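You operate a simulated robot arm through the tools that you are given. There is no shell and no other tool. Be economical: measure what you need, move in short steps, check, and stop when the job is done.

You are at the controls of a simulated robot arm. One attempt, no reset.

## Task
Count the clods on the pump end of the packing bench, then put as many of the cartridges from the pump end of the packing bench on the blue rack shelf over the bays. Then push the soil drawer shut. The order counts.

It is judged by the outcome, as a careful person would: the job done as asked, and still so three seconds after it is handed in. It fails if anything else is knocked over, pushed out of place, dropped, spilled or broken.

## Robot
A 6-joint arm with a two-finger gripper on a trunk, on a base that drives. Base frame: it is fixed to the floor where the robot stands at the start and does not move with it; the origin is under the middle of the robot, x ahead of it, y to its left, z up. Readings come in mm, degrees, newtons and seconds.
Its first joint turns from -166.0 to 166.0 degrees. Places, roughly: blue rack shelf over the bays [2300, 3100, 1000]; soil drawer [700, 400, 300]. Payload 2.54 kg.
Tool frame: the origin (TCP) lies between the finger pads and is the grasp point; the fingertips stand 30 mm ahead of it; z points along the fingers, y is the line along which they close. Largest opening 116 mm; the body of the gripper starts 95 mm behind the TCP.
Orientation is that of the tool frame in the base frame, as [roll, pitch, yaw] about the fixed x, y, z axes, in that order (R = Rz(yaw) Ry(pitch) Rx(roll)). With the fingers straight down and closing along the base's y, the tool's x points along the base's -x, its y along +y and its z along -z.

## Interface
- The arm moves only by the tool step_arm. Its argument "moves" is a list that holds one entry, the list of rows, each a list of 7 numbers: the finger opening in mm, from 0 to 116, then the shift along the tool's x, y, z in mm, then the turn, a rotation vector about the tool's x, y, z in degrees. In form: [[[claw, x, y, z, rx, ry, rz], ...]]. A call has 1 to 10 rows; each row is the pose to reach, as a shift and turn from the pose commanded when the call began, along the tool's axes at that moment. Rows are played at 5 a second. More than 50 mm and 8.6 degrees between two rows, or a gripper value outside its range, and nothing of the call is played. A pose out of reach is approached as far as the arm can. The call stops where the force on the tool passes 40 N (or 10 N more than at its start, if that is more) or the arm is blocked; 0.2 s more then pass. The fingers move at their own pace (about 72 mm/s each) and stop on an object; they squeeze with about 34 N. The grip force told is the motor's: it shows also when the fingers shut on nothing. Time passes only in rows, and 0.2 s behind the last, so rows that repeat a pose let the fingers close. The reply holds the time, the measured pose of the TCP, the force on the tool along the base axes, the opening and the grip force, in the units named above and with some noise, with the torque about the TCP (base axes, N m) and any sound that the robot's microphone picked up.
- Cameras (640 x 400 px; columns grow to the right, rows downward): "scene" is now at [-34.2, 139.5, 1409.4]; the picture's right is [-0.15, -0.99, 0.00], its down [-0.61, 0.09, -0.79] and it looks along [0.78, -0.12, -0.61] (base axes); focal length 267 px, centre (320, 200). "wrist" rides on the gripper at [69, -15, -122] in the tool frame; the picture's right is [0.21, 0.98, 0.00], its down [-0.83, 0.18, -0.53] and it looks along [-0.52, 0.11, 0.85] (tool axes); focal length 251 px, centre (320, 200). There is no depth. A picture from a camera that has moved, and an enlarged one, comes with that camera's place and axes in the base frame and with its lens. The place of the scene camera against the robot may be out by one fixed shift of up to 12 mm in any direction.
- camera(camera): a new picture of that camera. The clock stands still meanwhile.
- drive_base(legs): drives the robot by 1 to 6 legs, each [ahead, left, turn to the left] in mm, mm and degrees, along the robot's own axes; the way and the turn of a leg run together, so that a leg with both is an arc; at most 1500 mm and 180 degrees a leg. The arm and the cameras ride along, it lands a little off, and it stops where it bumps. It gives what a move gives.
- turn_head(pan, tilt): turns the head with the scene camera to pan (to the left, within 120 degrees either way) and tilt (down, from -29 to 69), counted from straight ahead of the robot. It gives what a move gives.
- close_up(camera, box): a new picture of the part [left, top, right, bottom] of that camera's present view, enlarged. The clock stands still meanwhile.
- finish_job(): hands the job in; it is judged then, once.

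Work in short steps. Places have to be worked out from the pictures, the camera data and where the tool is seen: move nearer, look again, correct. Check each grasp and each placing, and mend what went wrong. You have 165 turns and 112 pictures in all, those below and enlarged ones among them. Open the gripper and draw the arm clear of the work before you hand the job in, unless the task says otherwise; then end with one line.

The tools are called after "Emit:" as name(argument=value, ...) on one line, values as JSON. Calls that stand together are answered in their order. step_arm: Moves the arm, as the interface text tells. Its arguments: {"type":"object","properties":{"moves":{"type":"array","items":{"type":"array","items":{"type":"array","items":{"type":"number"}}}}},"required":["moves"]} The other tools are called the same way: drive_base (legs) drives the base; turn_head (pan, tilt) turns the head that bears the scene camera; camera (camera) takes a picture; close_up (camera, box) takes an enlarged picture of a part of a camera's view; finish_job () hands the job in.

At the start:

```text
time_s: 0.0
tool_pos: [475.6, 302.9, 1129.8]
tcp_rot: [180.0, 0.1, -180.0]
contact_force: [-0.3, 0.9, -1.1]
wrist_torque: [0.0, 0.01, 0.0]
opening: 116.0
grip_force: 0.1
robot x, y, heading: [3.5, -3.0, -0.0]
head pan, tilt: [-8.8, 37.8]
```

scene: 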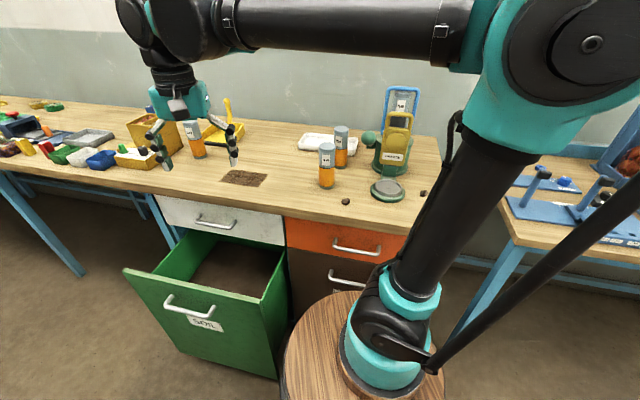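
wrist: 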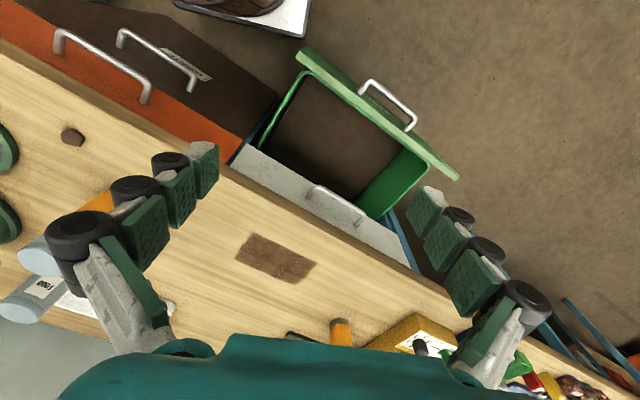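

The pump appears to be at the right end of the bench, with clods around it. I'll enlarge that area before doing anything.

Emit:
close_up(camera="scene", box=[260, 80, 450, 240])

Emit:
close_up(camera="scene", box=[0, 80, 260, 240])

Emit:
close_up(camera="scene", box=[420, 80, 640, 280])

```text
2.50 times, centred on (355, 160) of scene
camera zoom: at [-34.2, 139.5, 1409.4], right [-0.15, -0.99, 0.0], down [-0.61, 0.09, -0.79], along [0.78, -0.12, -0.61], focal length 668 px, centre (232, 300)
```

zoom: 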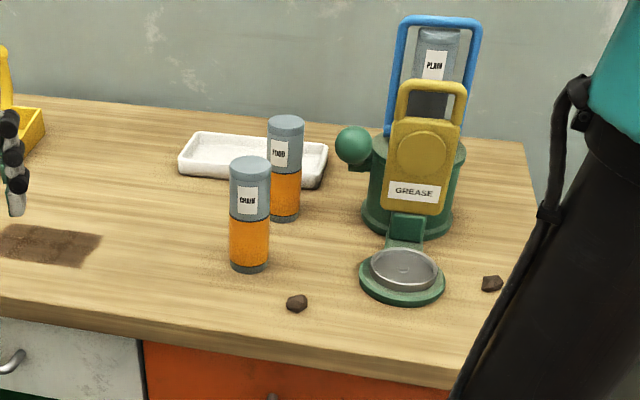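

```text
2.46 times, centred on (130, 160) of scene
camera zoom: at [-34.2, 139.5, 1409.4], right [-0.15, -0.99, 0.0], down [-0.61, 0.09, -0.79], along [0.78, -0.12, -0.61], focal length 658 px, centre (788, 298)
```

zoom: 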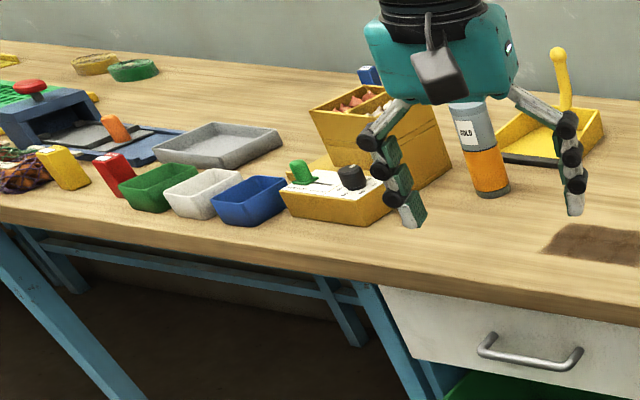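

```text
2.00 times, centred on (530, 180) of scene
camera zoom: at [-34.2, 139.5, 1409.4], right [-0.15, -0.99, 0.0], down [-0.61, 0.09, -0.79], along [0.78, -0.12, -0.61], focal length 534 px, centre (-100, 240)
```

zoom: 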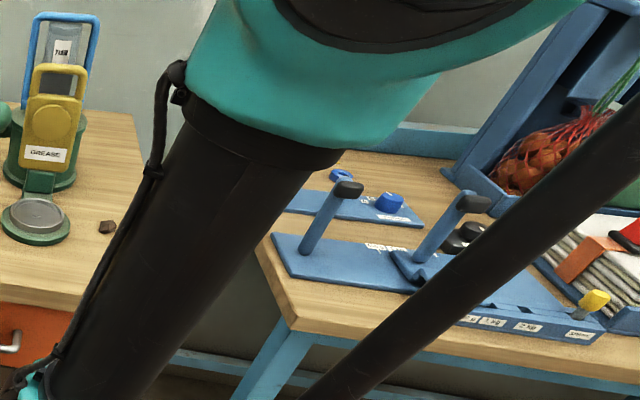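

Two clods show so far, and the arm hides part of the bench end. I'll look left for the rack and then find a better view of the hidden parts.

Emit:
turn_head(pan=55, tilt=15)

Emit:
camera(camera="scene")

Emit:
turn_head(pan=115, tilt=20)

Emit:
camera(camera="scene")

Emit:
turn_head(pan=-90, tilt=25)

Emit:
camera(camera="scene")

```text
time_s: 1.3
tool_pos: [474.9, 303.8, 1129.9]
tcp_rot: [180.0, 0.0, -179.9]
contact_force: [-0.3, 0.5, -0.4]
wrist_torque: [-0.03, -0.02, 0.0]
opening: 115.8
grip_force: 0.0
robot x, y, heading: [0.7, 1.3, -0.1]
head pan, tilt: [55.0, 15.0]
```

```text
106 pictures are left
camera scene: at [-66.0, 229.1, 1445.6], right [0.82, -0.57, 0.0], down [-0.15, -0.21, -0.97], along [0.55, 0.79, -0.26], focal length 267 px, centre (320, 200)
```

scene: 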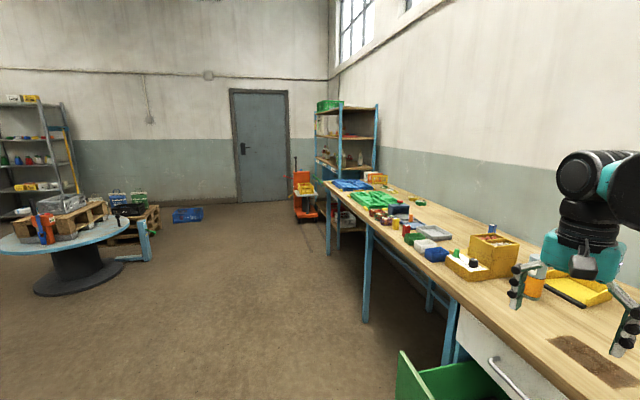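

```text
time_s: 2.6
tool_pos: [475.1, 303.2, 1129.9]
tcp_rot: [-180.0, 0.0, -180.0]
contact_force: [-0.2, -0.7, -0.8]
wrist_torque: [0.01, 0.0, 0.0]
opening: 116.0
grip_force: 0.1
robot x, y, heading: [1.8, -2.2, -0.2]
head pan, tilt: [115.0, 20.0]
```

```text
105 pictures are left
camera scene: at [-158.9, 237.1, 1437.5], right [0.91, 0.42, 0.0], down [0.14, -0.31, -0.94], along [-0.4, 0.85, -0.34], focal length 267 px, centre (320, 200)
```

scene: 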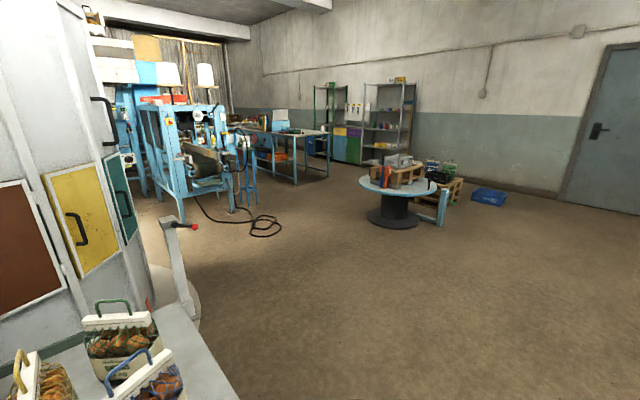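

```text
time_s: 5.6
tool_pos: [475.0, 302.5, 1130.0]
tcp_rot: [-180.0, 0.0, -180.0]
contact_force: [0.2, -1.0, 0.4]
wrist_torque: [-0.01, 0.01, 0.0]
opening: 116.2
grip_force: 0.1
robot x, y, heading: [-1.3, 3.0, -0.3]
head pan, tilt: [-90.0, 25.0]
```

```text
104 pictures are left
camera scene: at [-119.6, 60.5, 1429.4], right [-1.0, 0.0, 0.0], down [0.0, 0.42, -0.91], along [0.0, -0.91, -0.42], focal length 267 px, centre (320, 200)
```

scene: 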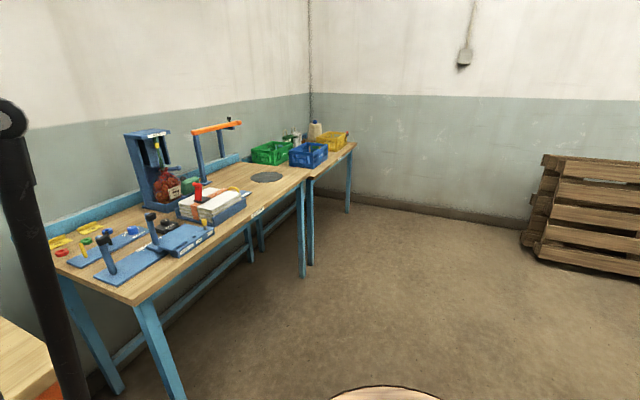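

From the two views the bench top is at about z=910, with clods near (581,-35) and (590,-286) and the pump near (730,-245). I'll swing the tool right, clear of the bench edge and keeping it high, so the wrist camera can look over that end.

Emit:
step_arm(moves=[[[116, 0, -48, 0, 0, 0, 0], [116, 10, -96, 0, 0, 0, 0], [116, 20, -144, 0, 0, 0, 0], [116, 20, -192, 0, 0, 0, 0], [116, 20, -240, 0, 0, 0, 0], [116, 20, -288, 0, 0, 0, 0], [116, 20, -336, 0, 0, 0, 0], [116, 20, -384, 0, 0, 0, 0], [116, 20, -432, 0, 0, 0, 0], [116, 20, -470, 0, 0, 0, 0]]])

Emit:
turn_head(pan=-10, tilt=38)

Emit:
camera(camera="wrist")

Emit:
camera(camera="scene")

```text
time_s: 7.8
tool_pos: [455.1, -165.1, 1129.5]
tcp_rot: [180.0, 0.0, 180.0]
contact_force: [-0.2, 0.1, -0.4]
wrist_torque: [-0.05, -0.02, 0.02]
opening: 116.0
grip_force: 0.1
robot x, y, heading: [0.4, 0.5, -0.2]
head pan, tilt: [-90.0, 25.0]
```

```text
time_s: 9.4
tool_pos: [454.7, -164.1, 1130.1]
tcp_rot: [-180.0, 0.0, -180.0]
contact_force: [0.2, -1.3, 0.1]
wrist_torque: [-0.02, -0.02, 0.0]
opening: 116.1
grip_force: 0.1
robot x, y, heading: [1.7, 0.3, 0.3]
head pan, tilt: [-10.0, 38.0]
```

```text
103 pictures are left
camera wrist: at [384.5, -178.7, 1252.6], right [-0.21, 0.98, 0.0], down [0.83, 0.18, 0.53], along [0.52, 0.11, -0.85], focal length 251 px, centre (320, 200)
```

wrist: 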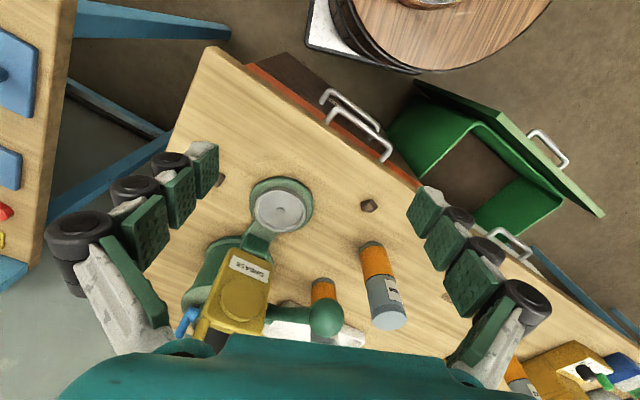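

```text
102 pictures are left
camera scene: at [-34.7, 137.5, 1409.1], right [-0.17, -0.98, 0.0], down [-0.61, 0.11, -0.79], along [0.78, -0.14, -0.62], focal length 267 px, centre (320, 200)
```

scene: 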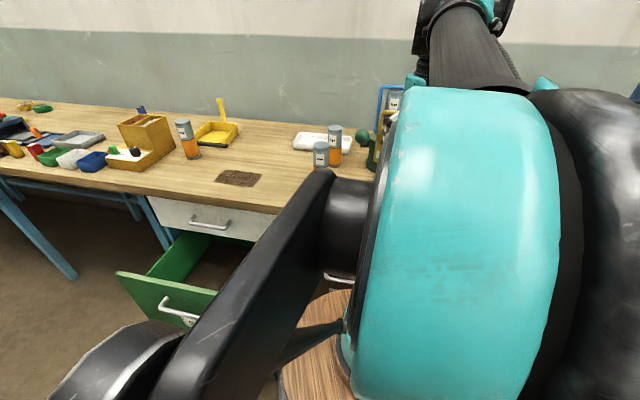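

The wrist view shows the same two clods, at (581,-35) and (590,-286). The area behind the pump is still hidden, so I'll raise the tool and reach over to look there.

Emit:
step_arm(moves=[[[116, 0, 0, -48, 0, 0, 0], [116, 0, 0, -96, 0, 0, 0], [116, 0, 0, -144, 0, 0, 0], [116, 0, 0, -192, 0, 0, 0], [116, 0, 0, -240, 0, 0, 0], [116, -45, 0, -250, 0, 0, 0], [116, -90, 0, -250, 0, 0, 0], [116, -135, 0, -250, 0, 0, 0], [116, -180, 0, -250, 0, 0, 0], [116, -220, 0, -250, 0, 0, 0]]])

Emit:
camera(camera="wrist")

```text
time_s: 11.6
tool_pos: [673.4, -166.8, 1382.3]
tcp_rot: [-179.9, 0.0, -180.0]
contact_force: [-1.6, 0.2, 1.2]
wrist_torque: [-0.02, -0.06, 0.0]
opening: 116.0
grip_force: 0.0
robot x, y, heading: [1.8, -2.7, 0.1]
head pan, tilt: [-10.0, 38.0]
```

```text
101 pictures are left
camera wrist: at [604.5, -181.8, 1505.2], right [-0.21, 0.98, 0.0], down [0.83, 0.18, 0.53], along [0.52, 0.11, -0.85], focal length 251 px, centre (320, 200)
```

wrist: 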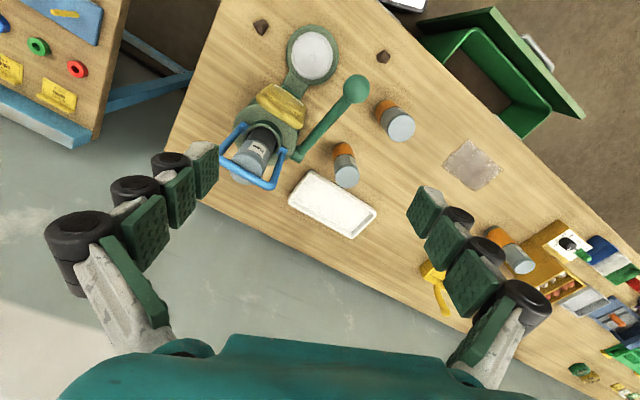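

From above I can see almost all of the pump end. I'll enlarge it to check for a third clod.

Emit:
close_up(camera="wrist", box=[160, 0, 460, 240])

```text
1.67 times, centred on (310, 120) of wrist
camera zoom: at [604.5, -181.8, 1505.2], right [-0.21, 0.98, 0.0], down [0.83, 0.18, 0.53], along [0.52, 0.11, -0.85], focal length 419 px, centre (337, 333)
```

zoom: 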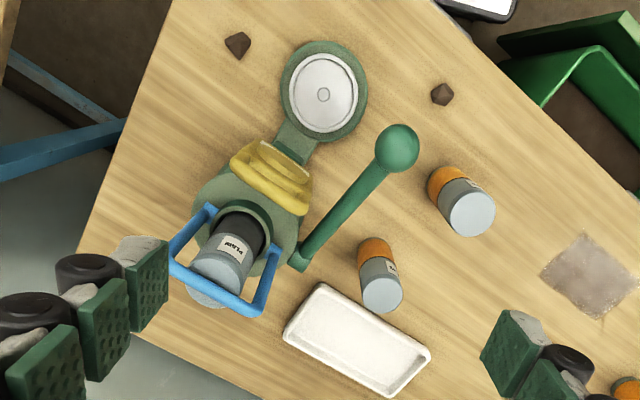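

Only two clods show. One could still be hidden behind the pump or a finger, so I'll take another view from the side.

Emit:
step_arm(moves=[[[116, -30, -40, 0, 0, 0, 0], [116, -60, -80, 0, 0, 0, 0], [116, -60, -120, 0, 0, 0, 0], [116, -60, -160, 0, 0, 0, 0], [116, -60, -200, 0, 0, 0, 0]]])

Emit:
camera(camera="wrist")

```text
time_s: 12.8
tool_pos: [727.0, -353.5, 1365.9]
tcp_rot: [-180.0, -0.1, -179.8]
contact_force: [0.3, 0.1, -0.2]
wrist_torque: [-0.01, 0.06, -0.04]
opening: 115.7
grip_force: 0.1
out of reach, approached as far as the arm can: row 4, 5
robot x, y, heading: [0.7, -1.0, 0.0]
head pan, tilt: [-10.0, 38.0]
```

```text
99 pictures are left
camera wrist: at [656.7, -367.6, 1489.1], right [-0.22, 0.98, 0.0], down [0.83, 0.18, 0.53], along [0.52, 0.12, -0.85], focal length 251 px, centre (320, 200)
```

wrist: 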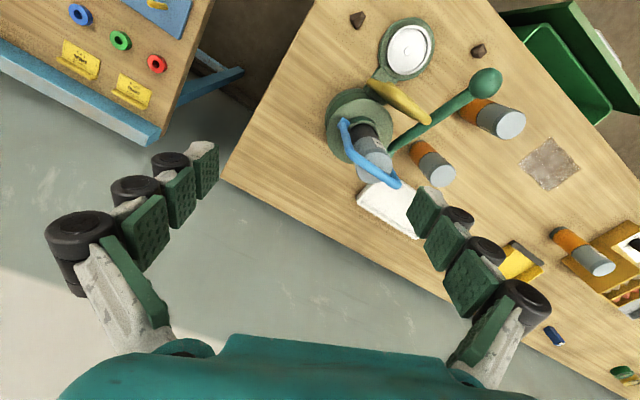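

Both views agree that there are exactly two clods, so I'll move two cartridges: CHAIN at about (701,-13) and FOOD at about (817,-87). Next I'll enlarge the rack to see how the shelf can be reached.

Emit:
turn_head(pan=50, tilt=10)

Emit:
close_up(camera="scene", box=[300, 100, 420, 250])

```text
time_s: 14.1
tool_pos: [725.3, -353.1, 1366.6]
tcp_rot: [-180.0, 0.1, -180.0]
contact_force: [-1.0, -1.0, 0.2]
wrist_torque: [-0.01, 0.0, -0.02]
opening: 116.2
grip_force: 0.0
robot x, y, heading: [1.9, -1.6, -0.0]
head pan, tilt: [50.0, 10.0]
```

```text
2.67 times, centred on (360, 175) of scene
camera zoom: at [-59.8, 223.7, 1453.8], right [0.77, -0.64, 0.0], down [-0.11, -0.13, -0.98], along [0.63, 0.75, -0.17], focal length 712 px, centre (213, 267)
```

zoom: 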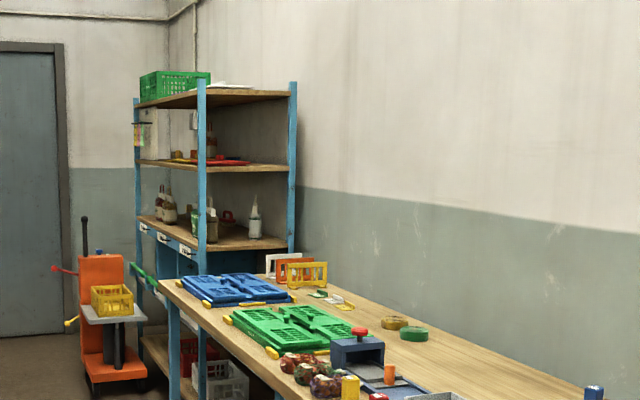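

There are bays below an open shelf at about z=1000, and another shelf sits roughly 350 mm above it. The bench and rack run along a line turned about 21° from base y. I'll grasp and place with the tool pitched 45° so it fits under the upper shelf, and first bring the arm back to tilt it.

Emit:
step_arm(moves=[[[116, 30, 35, 0, 0, 0, 0], [116, 60, 75, 0, 0, 0, 0], [116, 95, 110, 0, 0, 0, 0], [116, 130, 145, 0, 0, 0, 0], [116, 165, 180, 0, 0, 0, 0], [116, 190, 220, 0, 0, 0, 0], [116, 200, 265, 0, 0, 0, 0], [116, 200, 310, 0, 0, 0, 0], [116, 200, 353, 0, 0, 0, 0]]])

Emit:
step_arm(moves=[[[100, 0, 0, 30, 0, -7.5, 0], [100, 0, 0, 60, 0, -15, 0], [100, 0, 0, 90, 0, -22.5, 0], [100, 0, 0, 120, 0, -30, 0], [100, 0, 0, 150, 0, -37.5, 0], [100, 0, 0, 180, 0, -45, 0], [100, 0, 0, 210, 0, -45, 0]]])

Emit:
camera(camera="wrist")

```text
time_s: 16.1
tool_pos: [526.4, 0.0, 1366.3]
tcp_rot: [180.0, 0.0, 179.8]
contact_force: [-0.4, -0.3, 0.1]
wrist_torque: [0.02, 0.0, -0.03]
opening: 115.7
grip_force: 0.1
robot x, y, heading: [-2.1, 3.1, 0.1]
head pan, tilt: [50.0, 10.0]
```

```text
time_s: 17.7
tool_pos: [527.0, 0.8, 1155.6]
tcp_rot: [179.9, 45.1, -180.0]
contact_force: [-0.1, 0.0, -0.1]
wrist_torque: [0.01, -0.02, 0.0]
opening: 100.0
grip_force: 0.1
robot x, y, heading: [-0.2, 0.2, -0.1]
head pan, tilt: [50.0, 10.0]
```

```text
97 pictures are left
camera wrist: at [391.4, -14.0, 1194.5], right [-0.15, 0.98, -0.15], down [0.21, 0.18, 0.96], along [0.97, 0.11, -0.23], focal length 251 px, centre (320, 200)
```

wrist: 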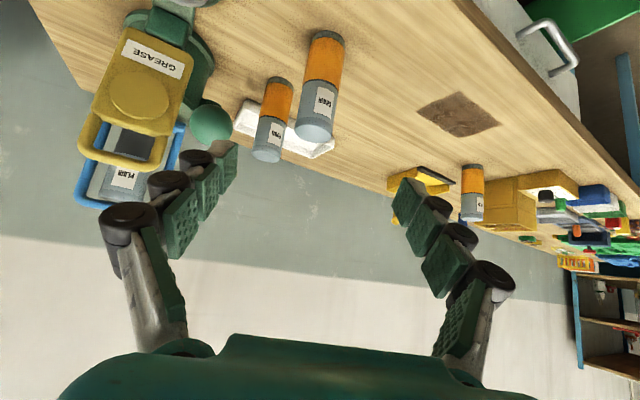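

The tool is pitched 45° and cartridge A sits nearly straight along the approach line. I'll advance 100 mm along the tool axis and look again.

Emit:
step_arm(moves=[[[100, 0, -5, 35, 0, 0, 0], [100, 0, -9, 70, 0, 0, 0], [100, 0, -9, 100, 0, 0, 0]]])

Emit:
camera(camera="wrist")

Emit:
turn_head(pan=-5, tilt=35)

Emit:
camera(camera="scene")

```text
time_s: 18.5
tool_pos: [595.7, -6.9, 1084.3]
tcp_rot: [-180.0, 45.0, -180.0]
contact_force: [0.0, 0.2, 0.2]
wrist_torque: [0.0, -0.02, -0.04]
opening: 100.0
grip_force: 0.1
robot x, y, heading: [-0.5, -0.3, -0.0]
head pan, tilt: [50.0, 10.0]
```

```text
96 pictures are left
camera wrist: at [459.7, -22.4, 1122.0], right [-0.15, 0.98, -0.15], down [0.21, 0.18, 0.96], along [0.97, 0.11, -0.23], focal length 251 px, centre (320, 200)
```

wrist: 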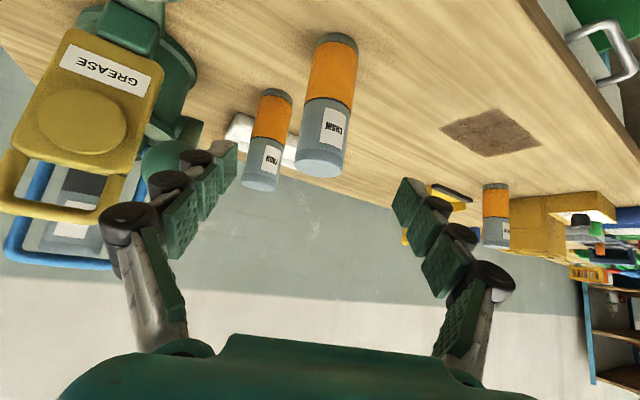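

```text
time_s: 19.7
tool_pos: [596.5, -7.9, 1085.8]
tcp_rot: [-180.0, 45.1, 180.0]
contact_force: [-1.1, -0.3, -0.2]
wrist_torque: [-0.01, 0.0, 0.04]
opening: 100.0
grip_force: 0.0
robot x, y, heading: [-0.1, -0.7, 0.0]
head pan, tilt: [-5.0, 35.0]
```

```text
95 pictures are left
camera scene: at [-31.9, 145.0, 1413.7], right [-0.09, -1.0, 0.0], down [-0.57, 0.05, -0.82], along [0.82, -0.07, -0.57], focal length 267 px, centre (320, 200)
```

scene: 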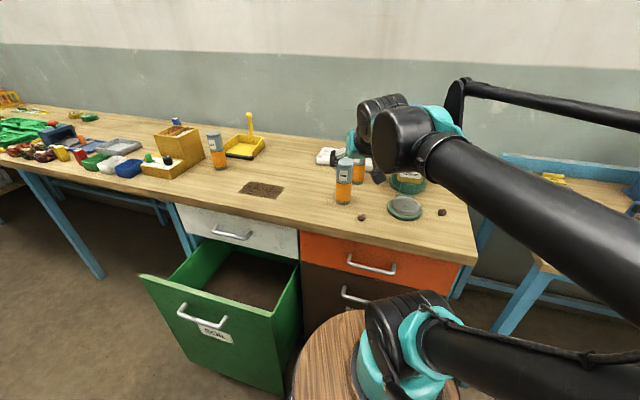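

The cartridge is centred on the approach line to within about 5 mm. I'll advance 140 mm along the tool axis and check the straddle before closing.

Emit:
step_arm(moves=[[[100, 0, 0, 40, 0, 0, 0], [100, 0, 0, 80, 0, 0, 0], [100, 0, 0, 115, 0, 0, 0], [100, 0, 0, 140, 0, 0, 0]]])

Emit:
camera(camera="wrist")

```text
time_s: 20.7
tool_pos: [695.9, -6.2, 986.6]
tcp_rot: [180.0, 45.0, -180.0]
contact_force: [-1.0, -0.3, 1.0]
wrist_torque: [0.02, -0.03, -0.04]
opening: 100.1
grip_force: 0.1
robot x, y, heading: [-2.1, -1.8, -0.1]
head pan, tilt: [-5.0, 35.0]
```

```text
94 pictures are left
camera wrist: at [559.9, -21.4, 1024.5], right [-0.15, 0.98, -0.15], down [0.21, 0.18, 0.96], along [0.97, 0.12, -0.23], focal length 251 px, centre (320, 200)
```

wrist: 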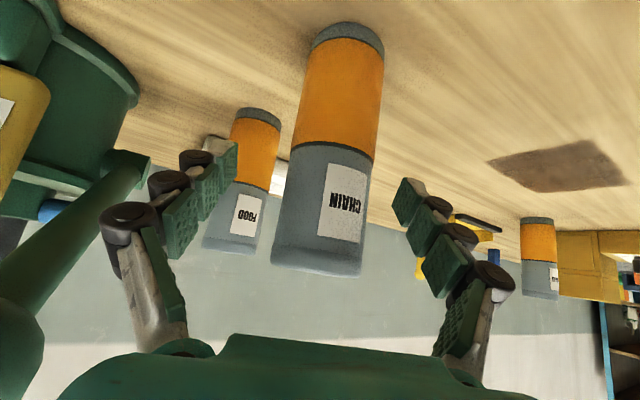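

The cartridge lies between the pads at about x≈692, centred within a few mm. I'll close the gripper.

Emit:
step_arm(moves=[[[70, 0, 2, 0, 0, 0, 0], [40, 0, 2, 0, 0, 0, 0], [20, 0, 2, 0, 0, 0, 0], [20, 0, 2, 0, 0, 0, 0]]])

Emit:
camera(camera="wrist")

```text
time_s: 21.7
tool_pos: [695.4, -4.2, 987.7]
tcp_rot: [179.9, 45.0, -180.0]
contact_force: [0.1, 1.0, -0.3]
wrist_torque: [0.03, 0.05, -0.02]
opening: 50.9
grip_force: 34.2
robot x, y, heading: [-1.8, -1.8, 0.1]
head pan, tilt: [-5.0, 35.0]
```

```text
93 pictures are left
camera wrist: at [560.1, -19.7, 1025.1], right [-0.15, 0.98, -0.15], down [0.21, 0.18, 0.96], along [0.97, 0.11, -0.23], focal length 251 px, centre (320, 200)
```

wrist: 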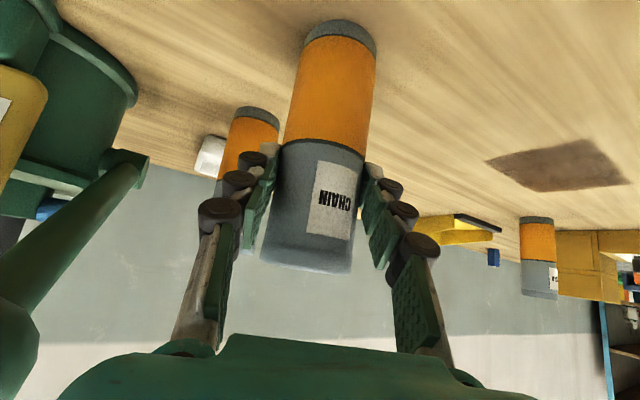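

CHAIN is held with a 51 mm opening and its bottom about 79 mm below the TCP. I'll lift straight up, then draw back off the bench.

Emit:
step_arm(moves=[[[20, -17, 0, -17, 0, 0, 0], [20, -51, 0, -51, 0, 0, 0], [20, -85, 0, -85, 0, 0, 0], [20, -119, 0, -119, 0, 0, 0], [20, -140, 0, -140, 0, 0, 0], [20, -107, 0, -173, 0, 0, 0], [20, -74, 0, -206, 0, 0, 0], [20, -41, 0, -239, 0, 0, 0], [20, -8, 0, -272, 0, 0, 0], [20, 25, 0, -305, 0, 0, 0]]])

Emit:
camera(camera="wrist")

Emit:
turn_head(pan=40, tilt=50)

Emit:
camera(camera="scene")

```text
time_s: 23.9
tool_pos: [483.8, 4.9, 1195.4]
tcp_rot: [-180.0, 44.8, 180.0]
contact_force: [-0.9, 0.9, -3.1]
wrist_torque: [-0.02, 0.07, -0.02]
opening: 50.9
grip_force: 34.1
out of reach, approached as far as the arm can: row 10
robot x, y, heading: [-2.0, -0.5, -0.1]
head pan, tilt: [-5.0, 35.0]
```

```text
92 pictures are left
camera wrist: at [349.0, -9.7, 1232.6], right [-0.15, 0.98, -0.15], down [0.21, 0.18, 0.96], along [0.97, 0.11, -0.23], focal length 251 px, centre (320, 200)
```

wrist: 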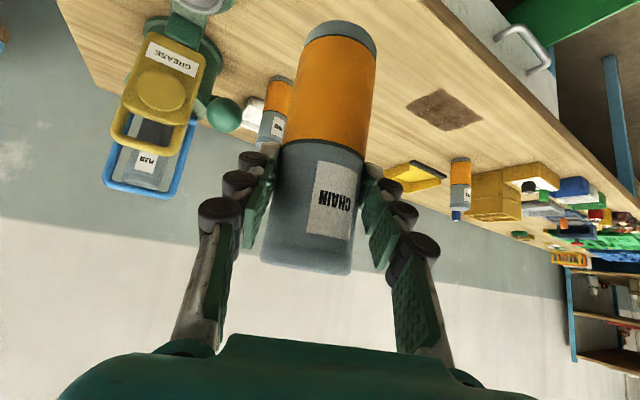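

```text
time_s: 25.0
tool_pos: [485.2, 5.1, 1193.3]
tcp_rot: [-179.9, 44.9, -179.9]
contact_force: [0.6, 0.1, -2.9]
wrist_torque: [0.0, 0.04, 0.0]
opening: 50.8
grip_force: 33.9
robot x, y, heading: [-1.3, 0.7, -0.1]
head pan, tilt: [40.0, 50.0]
```

```text
91 pictures are left
camera scene: at [-60.6, 202.0, 1392.0], right [0.64, -0.77, 0.0], down [-0.59, -0.49, -0.64], along [0.49, 0.41, -0.77], focal length 267 px, centre (320, 200)
```

scene: 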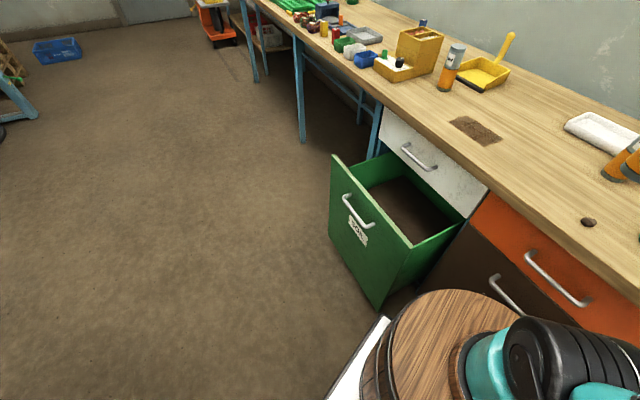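

CHAIN is held and clear of the bench. The drawer front sits close to the robot's base slab, so I'll check the floor and the surroundings before driving.

Emit:
turn_head(pan=80, tilt=60)

Emit:
camera(camera="scene")

Emit:
turn_head(pan=120, tilt=45)

Emit:
camera(camera="scene")

Emit:
turn_head(pan=-120, tilt=45)

Emit:
camera(camera="scene")

```text
time_s: 26.1
tool_pos: [485.3, 4.3, 1193.6]
tcp_rot: [180.0, 44.9, -180.0]
contact_force: [-1.5, -0.1, -2.5]
wrist_torque: [0.01, 0.06, 0.0]
opening: 50.8
grip_force: 33.3
robot x, y, heading: [0.3, -4.0, 0.2]
head pan, tilt: [80.0, 60.0]
```

```text
90 pictures are left
camera scene: at [-108.0, 218.2, 1379.4], right [0.98, -0.17, 0.0], down [-0.15, -0.85, -0.5], along [0.09, 0.49, -0.87], focal length 267 px, centre (320, 200)
```

scene: 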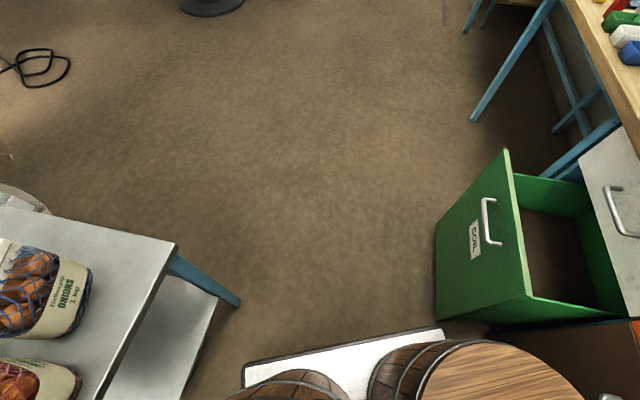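

```text
time_s: 27.2
tool_pos: [484.4, 5.8, 1193.1]
tcp_rot: [180.0, 44.8, -180.0]
contact_force: [0.1, -0.8, -3.6]
wrist_torque: [-0.02, 0.07, -0.01]
opening: 50.7
grip_force: 33.9
robot x, y, heading: [-1.2, -2.2, -0.0]
head pan, tilt: [120.0, 45.0]
```

```text
89 pictures are left
camera scene: at [-160.2, 223.0, 1398.8], right [0.87, 0.5, 0.0], down [0.35, -0.61, -0.71], along [-0.35, 0.61, -0.71], focal length 267 px, centre (320, 200)
```

scene: 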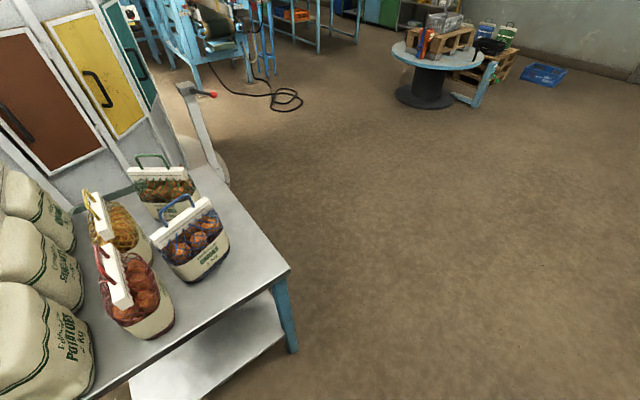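

```text
time_s: 30.6
tool_pos: [484.7, 6.1, 1193.7]
tcp_rot: [179.9, 45.0, 180.0]
contact_force: [0.1, -0.2, -3.2]
wrist_torque: [0.02, 0.04, -0.02]
opening: 51.0
grip_force: 33.6
robot x, y, heading: [4.7, -0.8, 0.2]
head pan, tilt: [-120.0, 45.0]
```

```text
88 pictures are left
camera scene: at [-160.2, 82.1, 1398.9], right [-0.87, 0.5, 0.0], down [0.35, 0.61, -0.71], along [-0.35, -0.61, -0.71], focal length 267 px, centre (320, 200)
```

scene: 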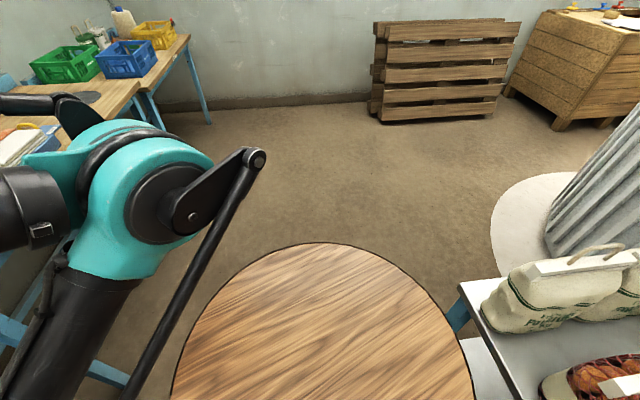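

The base slab spans about ±390 by ±220 mm and nearly touches the open drawer, and there is a counter behind me. I'll back up 40 mm, turn left about 69° so I run parallel to the bench, and then check.

Emit:
drive_base(legs=[[-40, 0, 0], [0, 0, 69]])

Emit:
turn_head(pan=-10, tilt=40)

Emit:
camera(camera="scene")

```text
time_s: 34.4
tool_pos: [128.3, 455.8, 1194.5]
tcp_rot: [180.0, 44.8, -110.8]
contact_force: [-0.2, -0.3, -4.0]
wrist_torque: [-0.08, 0.03, 0.0]
opening: 50.8
grip_force: 34.0
robot x, y, heading: [-37.6, 0.8, 69.3]
head pan, tilt: [-120.0, 45.0]
```

```text
time_s: 36.3
tool_pos: [126.5, 455.9, 1192.9]
tcp_rot: [-180.0, 44.9, -110.8]
contact_force: [-0.3, -0.1, -3.0]
wrist_torque: [-0.04, -0.01, 0.02]
opening: 50.9
grip_force: 34.3
robot x, y, heading: [-40.8, 0.3, 69.4]
head pan, tilt: [-10.0, 40.0]
```

```text
87 pictures are left
camera scene: at [-178.6, 16.8, 1406.1], right [0.86, -0.51, 0.0], down [-0.33, -0.55, -0.77], along [0.39, 0.66, -0.64], focal length 267 px, centre (320, 200)
```

scene: 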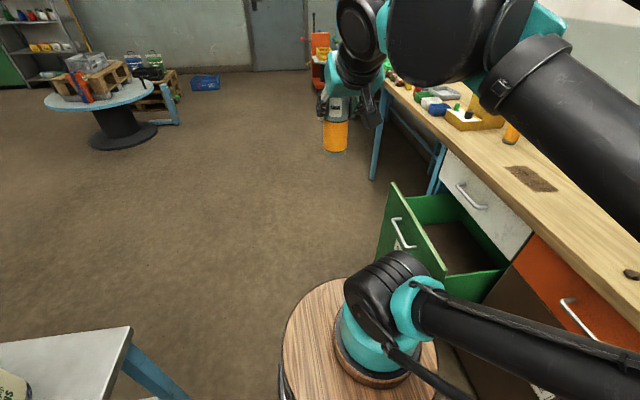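

The way along the bench is clear, so I'll drive ahead about 2.9 m in two legs and look at the rack.

Emit:
drive_base(legs=[[1450, 0, 0], [1450, 0, 0]])

Emit:
turn_head(pan=-45, tilt=25)

Emit:
camera(camera="scene")

```text
time_s: 50.4
tool_pos: [1094.7, 3202.5, 1193.7]
tcp_rot: [179.9, 44.9, -108.6]
contact_force: [-0.2, -0.3, -2.7]
wrist_torque: [-0.04, 0.01, 0.02]
opening: 51.0
grip_force: 34.5
robot x, y, heading: [945.2, 2739.9, 71.5]
head pan, tilt: [-10.0, 40.0]
```

```text
time_s: 51.4
tool_pos: [1094.4, 3203.8, 1193.7]
tcp_rot: [-180.0, 45.0, -108.6]
contact_force: [-0.5, 0.0, -3.1]
wrist_torque: [-0.04, 0.0, -0.01]
opening: 51.2
grip_force: 34.0
robot x, y, heading: [946.5, 2744.4, 71.4]
head pan, tilt: [-45.0, 25.0]
```

```text
86 pictures are left
camera scene: at [847.9, 2719.0, 1429.4], right [0.45, -0.89, 0.0], down [-0.38, -0.19, -0.91], along [0.81, 0.4, -0.42], focal length 267 px, centre (320, 200)
```

scene: 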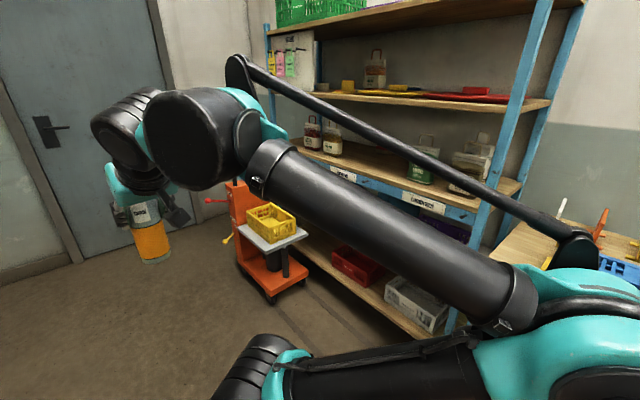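

The rack is ahead on the right, with bottles standing on the shelf over the labelled bays. I'll drive 450 mm further, turn right to face it, and look head-on.

Emit:
drive_base(legs=[[450, 0, 0], [0, 0, -92]])

Emit:
turn_head(pan=0, tilt=20)

Emit:
camera(camera="scene")

Emit:
camera(camera="wrist")

```text
time_s: 58.1
tool_pos: [1544.5, 2998.8, 1194.1]
tcp_rot: [180.0, 44.8, 158.4]
contact_force: [-0.1, 0.8, -2.8]
wrist_torque: [0.01, 0.05, 0.0]
opening: 51.0
grip_force: 34.2
robot x, y, heading: [1094.7, 3170.2, -21.7]
head pan, tilt: [-45.0, 25.0]
```

```text
time_s: 59.2
tool_pos: [1544.5, 2997.7, 1194.0]
tcp_rot: [179.9, 44.9, 158.4]
contact_force: [0.1, 0.6, -3.6]
wrist_torque: [0.0, 0.05, 0.02]
opening: 51.1
grip_force: 34.2
robot x, y, heading: [1090.7, 3174.5, -21.8]
head pan, tilt: [0.0, 20.0]
```

```text
85 pictures are left
camera scene: at [1122.3, 3323.4, 1437.5], right [-0.37, -0.93, 0.0], down [-0.32, 0.13, -0.94], along [0.87, -0.35, -0.34], focal length 267 px, centre (320, 200)
```

scene: 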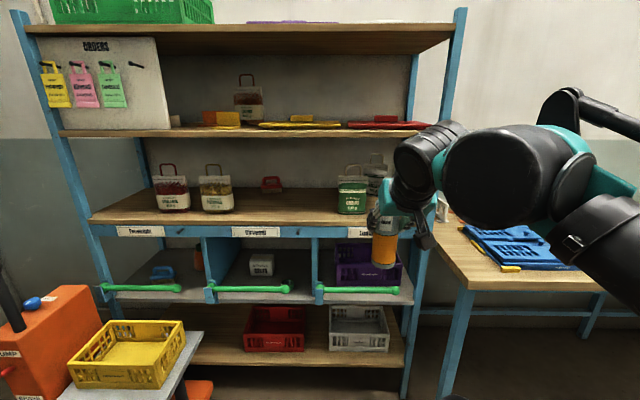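

```text
84 pictures are left
camera wrist: at [1413.0, 3033.8, 1232.4], right [0.22, 0.96, -0.15], down [0.26, 0.09, 0.96], along [0.94, -0.25, -0.23], focal length 251 px, centre (320, 200)
```

wrist: 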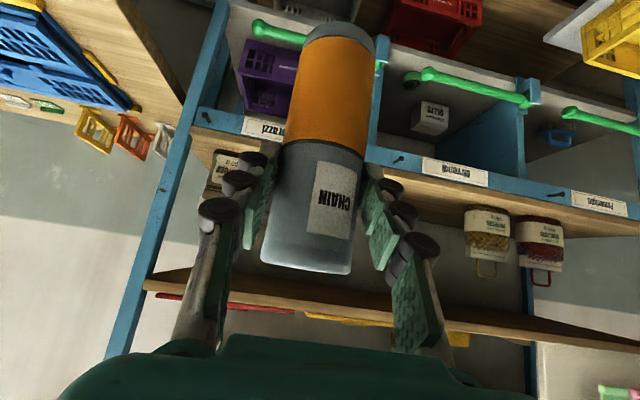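

The shelf over the bays has a front rail about 944 mm ahead, at z≈990–1000, with about 310 mm clear above it. There is free space between the yellow-topped bag and the green bag. I'll move 250 ahead and 150 left, then measure again.

Emit:
drive_base(legs=[[250, 150, 0]])

Emit:
turn_head(pan=10, tilt=28)

Emit:
camera(camera="scene")

Emit:
camera(camera="wrist")

```text
time_s: 61.2
tool_pos: [1833.6, 3050.4, 1194.3]
tcp_rot: [-179.9, 44.9, 158.6]
contact_force: [-0.6, 0.4, -2.6]
wrist_torque: [0.03, 0.03, 0.04]
opening: 51.1
grip_force: 33.9
robot x, y, heading: [1380.8, 3219.3, -21.5]
head pan, tilt: [0.0, 20.0]
```

```text
time_s: 61.9
tool_pos: [1835.8, 3050.7, 1193.6]
tcp_rot: [-179.9, 44.9, 158.8]
contact_force: [0.6, 0.4, -3.6]
wrist_torque: [0.01, 0.08, -0.02]
opening: 50.7
grip_force: 34.0
robot x, y, heading: [1375.9, 3221.7, -21.2]
head pan, tilt: [10.0, 28.0]
```

```text
83 pictures are left
camera scene: at [1409.4, 3390.1, 1425.6], right [-0.2, -0.98, 0.0], down [-0.46, 0.09, -0.88], along [0.87, -0.17, -0.47], focal length 267 px, centre (320, 200)
```

scene: 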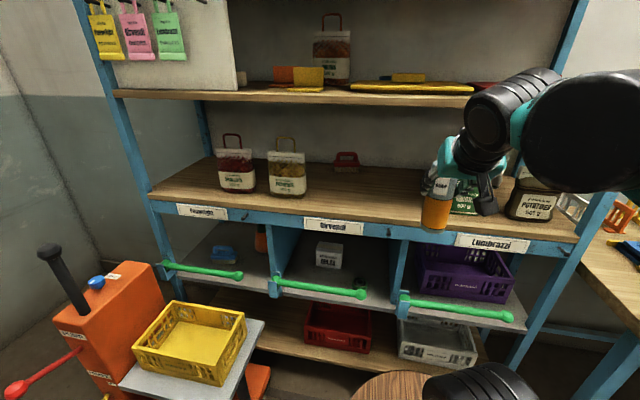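

```text
82 pictures are left
camera wrist: at [1703.4, 3084.8, 1233.1], right [0.21, 0.97, -0.15], down [0.26, 0.09, 0.96], along [0.94, -0.24, -0.23], focal length 251 px, centre (320, 200)
```

wrist: 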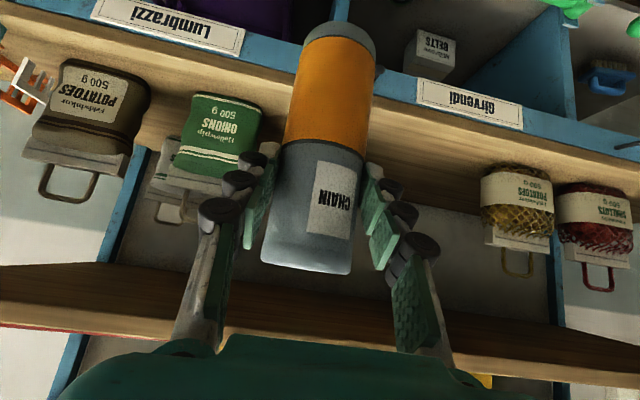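

I have good geometry: the Girvendi label is 681 mm ahead and 255 mm left of the axis, at z=951. I'll enlarge the shelf edge to get its height.

Emit:
close_up(camera="scene", box=[260, 140, 440, 250])

Emit:
close_up(camera="wrist", box=[360, 60, 580, 280])

```text
3.56 times, centred on (350, 195) of scene
camera zoom: at [1409.4, 3390.1, 1425.6], right [-0.2, -0.98, 0.0], down [-0.46, 0.09, -0.88], along [0.87, -0.17, -0.47], focal length 950 px, centre (213, 218)
```

zoom: 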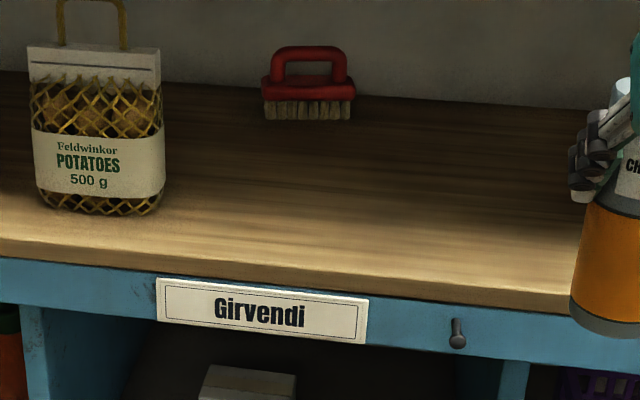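

```text
1.82 times, centred on (470, 170) of wrist
camera zoom: at [1703.4, 3084.8, 1233.1], right [0.21, 0.97, -0.15], down [0.26, 0.09, 0.96], along [0.94, -0.24, -0.23], focal length 457 px, centre (47, 254)
```

zoom: 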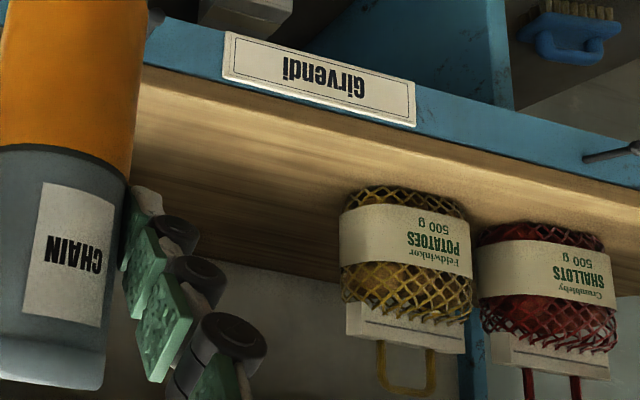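

The shelf top comes out at about z≈1003, and a stretch about 450 mm wide is clear. I'll shift the held cartridge left to about 200 mm and lower it to TCP z≈1125 before going in.

Emit:
step_arm(moves=[[[20, 10, 40, 10, 0, 0, 0], [20, 20, 80, 20, 0, 0, 0], [20, 30, 120, 30, 0, 0, 0], [20, 40, 160, 40, 0, 0, 0], [20, 48, 193, 48, 0, 0, 0]]])

Emit:
camera(camera="scene")

```text
time_s: 63.1
tool_pos: [1904.0, 3229.7, 1126.0]
tcp_rot: [180.0, 44.8, 158.7]
contact_force: [-0.1, -0.3, -2.8]
wrist_torque: [0.03, 0.04, 0.0]
opening: 50.8
grip_force: 33.9
robot x, y, heading: [1381.8, 3220.5, -21.1]
head pan, tilt: [10.0, 28.0]
```

```text
79 pictures are left
camera scene: at [1409.3, 3389.9, 1425.6], right [-0.2, -0.98, 0.0], down [-0.46, 0.09, -0.88], along [0.87, -0.17, -0.47], focal length 267 px, centre (320, 200)
```

scene: 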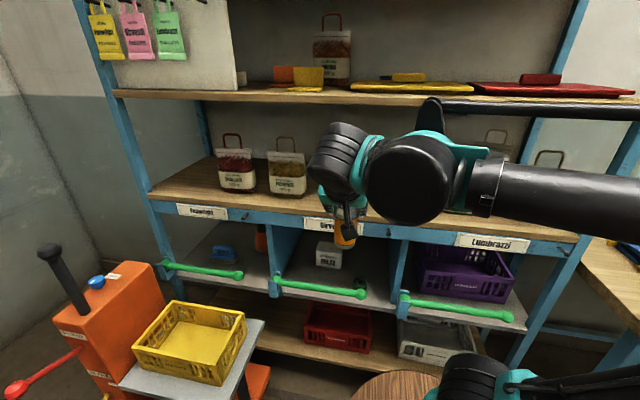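

The cartridge is lined up at about 200 mm left. I'll advance 215 mm horizontally toward the shelf and check clearances.

Emit:
step_arm(moves=[[[20, -32, 0, 32, 0, 0, 0], [20, -64, 0, 64, 0, 0, 0], [20, -96, 0, 96, 0, 0, 0], [20, -128, 0, 128, 0, 0, 0], [20, -152, 0, 152, 0, 0, 0]]])

Emit:
camera(camera="scene")

Emit:
camera(camera="wrist")

```text
time_s: 64.3
tool_pos: [2106.0, 3152.4, 1126.3]
tcp_rot: [-179.9, 44.8, 158.9]
contact_force: [-0.4, 0.2, -3.7]
wrist_torque: [0.0, 0.08, 0.0]
opening: 50.8
grip_force: 33.9
robot x, y, heading: [1383.4, 3223.5, -21.2]
head pan, tilt: [10.0, 28.0]
```

```text
78 pictures are left
camera scene: at [1409.2, 3390.1, 1425.5], right [-0.2, -0.98, 0.0], down [-0.46, 0.09, -0.88], along [0.87, -0.17, -0.47], focal length 267 px, centre (320, 200)
```

scene: 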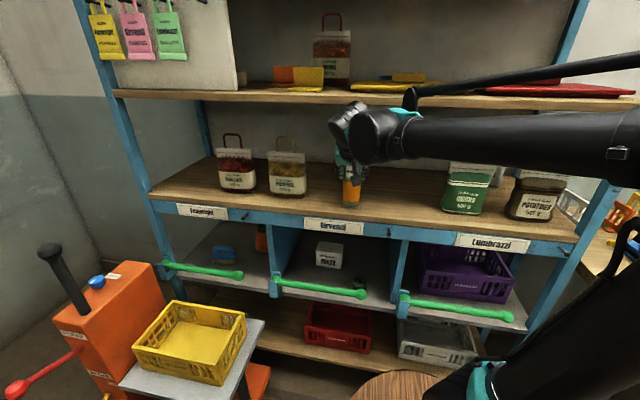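

```text
77 pictures are left
camera wrist: at [1973.4, 3186.6, 1165.0], right [0.21, 0.97, -0.15], down [0.26, 0.09, 0.96], along [0.94, -0.24, -0.23], focal length 251 px, centre (320, 200)
```

wrist: 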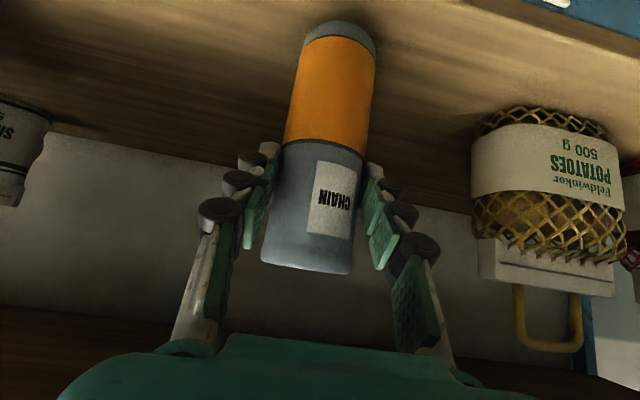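

There's plenty of clearance all round. I'll move 50 mm further in, then lower to just above the shelf.

Emit:
step_arm(moves=[[[20, -18, 0, 18, 0, 0, 0], [20, -36, 0, 36, 0, 0, 0], [20, -26, 0, 46, 0, 0, 0], [20, -16, 0, 56, 0, 0, 0], [20, -11, 0, 61, 0, 0, 0]]])

Emit:
camera(camera="wrist")

```text
time_s: 65.5
tool_pos: [2152.9, 3132.6, 1090.5]
tcp_rot: [180.0, 44.9, 158.7]
contact_force: [0.7, -1.7, 22.8]
wrist_torque: [-0.2, -0.39, -0.06]
opening: 51.3
grip_force: 34.0
robot x, y, heading: [1382.1, 3218.8, -21.4]
head pan, tilt: [10.0, 28.0]
```

```text
76 pictures are left
camera wrist: at [2020.9, 3168.3, 1129.3], right [0.21, 0.97, -0.15], down [0.26, 0.09, 0.96], along [0.94, -0.24, -0.23], focal length 251 px, centre (320, 200)
```

wrist: 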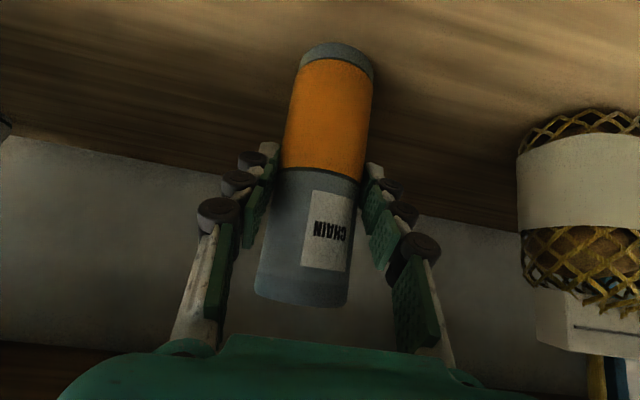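

The cartridge is on the shelf: contact force is 23 N and it has slid up slightly in the grip. I'll ease up a few mm to relieve the pressure before releasing.

Emit:
step_arm(moves=[[[20, -1, 0, -1, 0, 0, 0], [20, -2, 0, -2, 0, 0, 0], [20, -2, 0, -2, 0, 0, 0]]])

Emit:
close_up(camera="scene", box=[290, 120, 430, 240])

```text
time_s: 66.3
tool_pos: [2153.1, 3132.7, 1093.0]
tcp_rot: [-179.9, 44.8, 158.7]
contact_force: [0.1, -0.5, -2.8]
wrist_torque: [0.04, 0.04, 0.01]
opening: 50.9
grip_force: 33.4
robot x, y, heading: [1381.6, 3219.6, -21.2]
head pan, tilt: [10.0, 28.0]
```

```text
3.33 times, centred on (360, 180) of scene
camera zoom: at [1409.5, 3390.2, 1425.5], right [-0.2, -0.98, 0.0], down [-0.46, 0.09, -0.88], along [0.87, -0.17, -0.47], focal length 890 px, centre (187, 267)
```

zoom: 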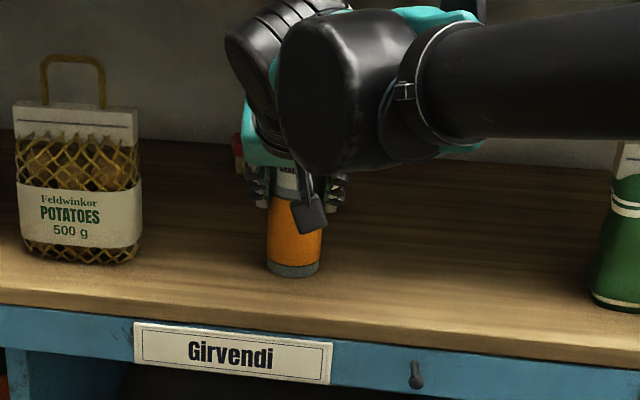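

It is upright and now hanging just off the shelf. I'll lower it 2 mm and open.

Emit:
step_arm(moves=[[[20, 1.3, 0, 1.3, 0, 0, 0], [20, 1.5, 0, 1.5, 0, 0, 0], [55, 1.5, 0, 1.5, 0, 0, 0], [65, 1.5, 0, 1.5, 0, 0, 0], [80, 1.5, 0, 1.5, 0, 0, 0], [80, 1.5, 0, 1.5, 0, 0, 0]]])

Emit:
camera(camera="wrist")

```text
time_s: 67.7
tool_pos: [2153.6, 3133.0, 1090.9]
tcp_rot: [-179.9, 44.8, 158.6]
contact_force: [-0.1, 0.9, 0.7]
wrist_torque: [0.0, -0.02, -0.02]
opening: 80.2
grip_force: 0.1
robot x, y, heading: [1379.7, 3221.9, -21.4]
head pan, tilt: [10.0, 28.0]
```

```text
74 pictures are left
camera wrist: at [2021.4, 3167.9, 1129.4], right [0.21, 0.97, -0.15], down [0.26, 0.09, 0.96], along [0.94, -0.24, -0.23], focal length 251 px, centre (320, 200)
```

wrist: 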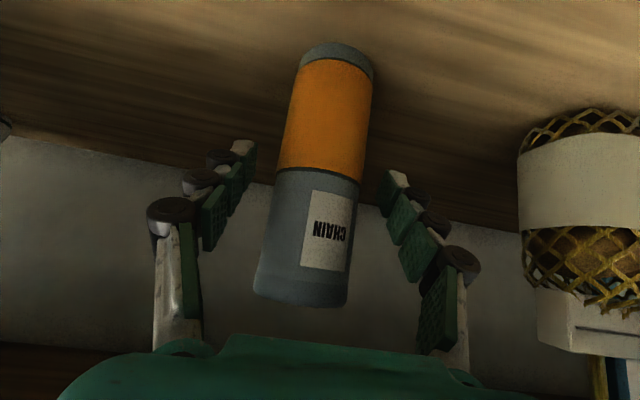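

CHAIN stands free on the shelf. I'll withdraw horizontally and check it.

Emit:
step_arm(moves=[[[85, 20, 0, -20, 0, 0, 0], [85, 52, 0, -52, 0, 0, 0], [100, 84, 0, -84, 0, 0, 0], [100, 116, 0, -116, 0, 0, 0], [100, 148, 0, -148, 0, 0, 0], [100, 170, 0, -170, 0, 0, 0], [100, 150, 0, -190, 0, 0, 0], [100, 130, 0, -210, 0, 0, 0], [100, 110, 0, -230, 0, 0, 0]]])

Emit:
camera(camera="scene")

```text
time_s: 69.7
tool_pos: [1928.2, 3218.3, 1176.2]
tcp_rot: [180.0, 44.7, 158.7]
contact_force: [0.2, -0.3, -0.3]
wrist_torque: [-0.01, -0.01, 0.01]
opening: 100.2
grip_force: 0.1
robot x, y, heading: [1378.4, 3222.5, -21.8]
head pan, tilt: [10.0, 28.0]
```

```text
73 pictures are left
camera scene: at [1409.4, 3390.1, 1425.5], right [-0.2, -0.98, 0.0], down [-0.46, 0.09, -0.88], along [0.87, -0.17, -0.47], focal length 267 px, centre (320, 200)
```

scene: 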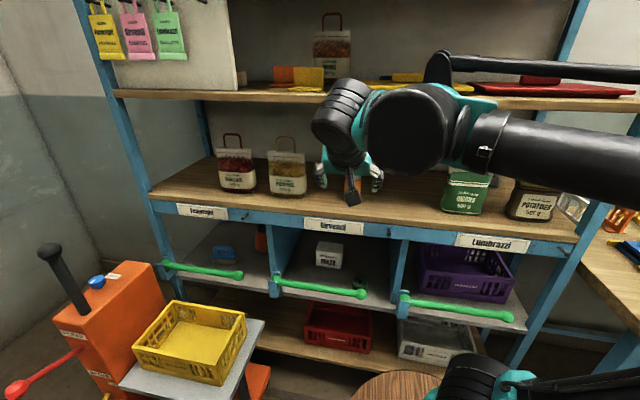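

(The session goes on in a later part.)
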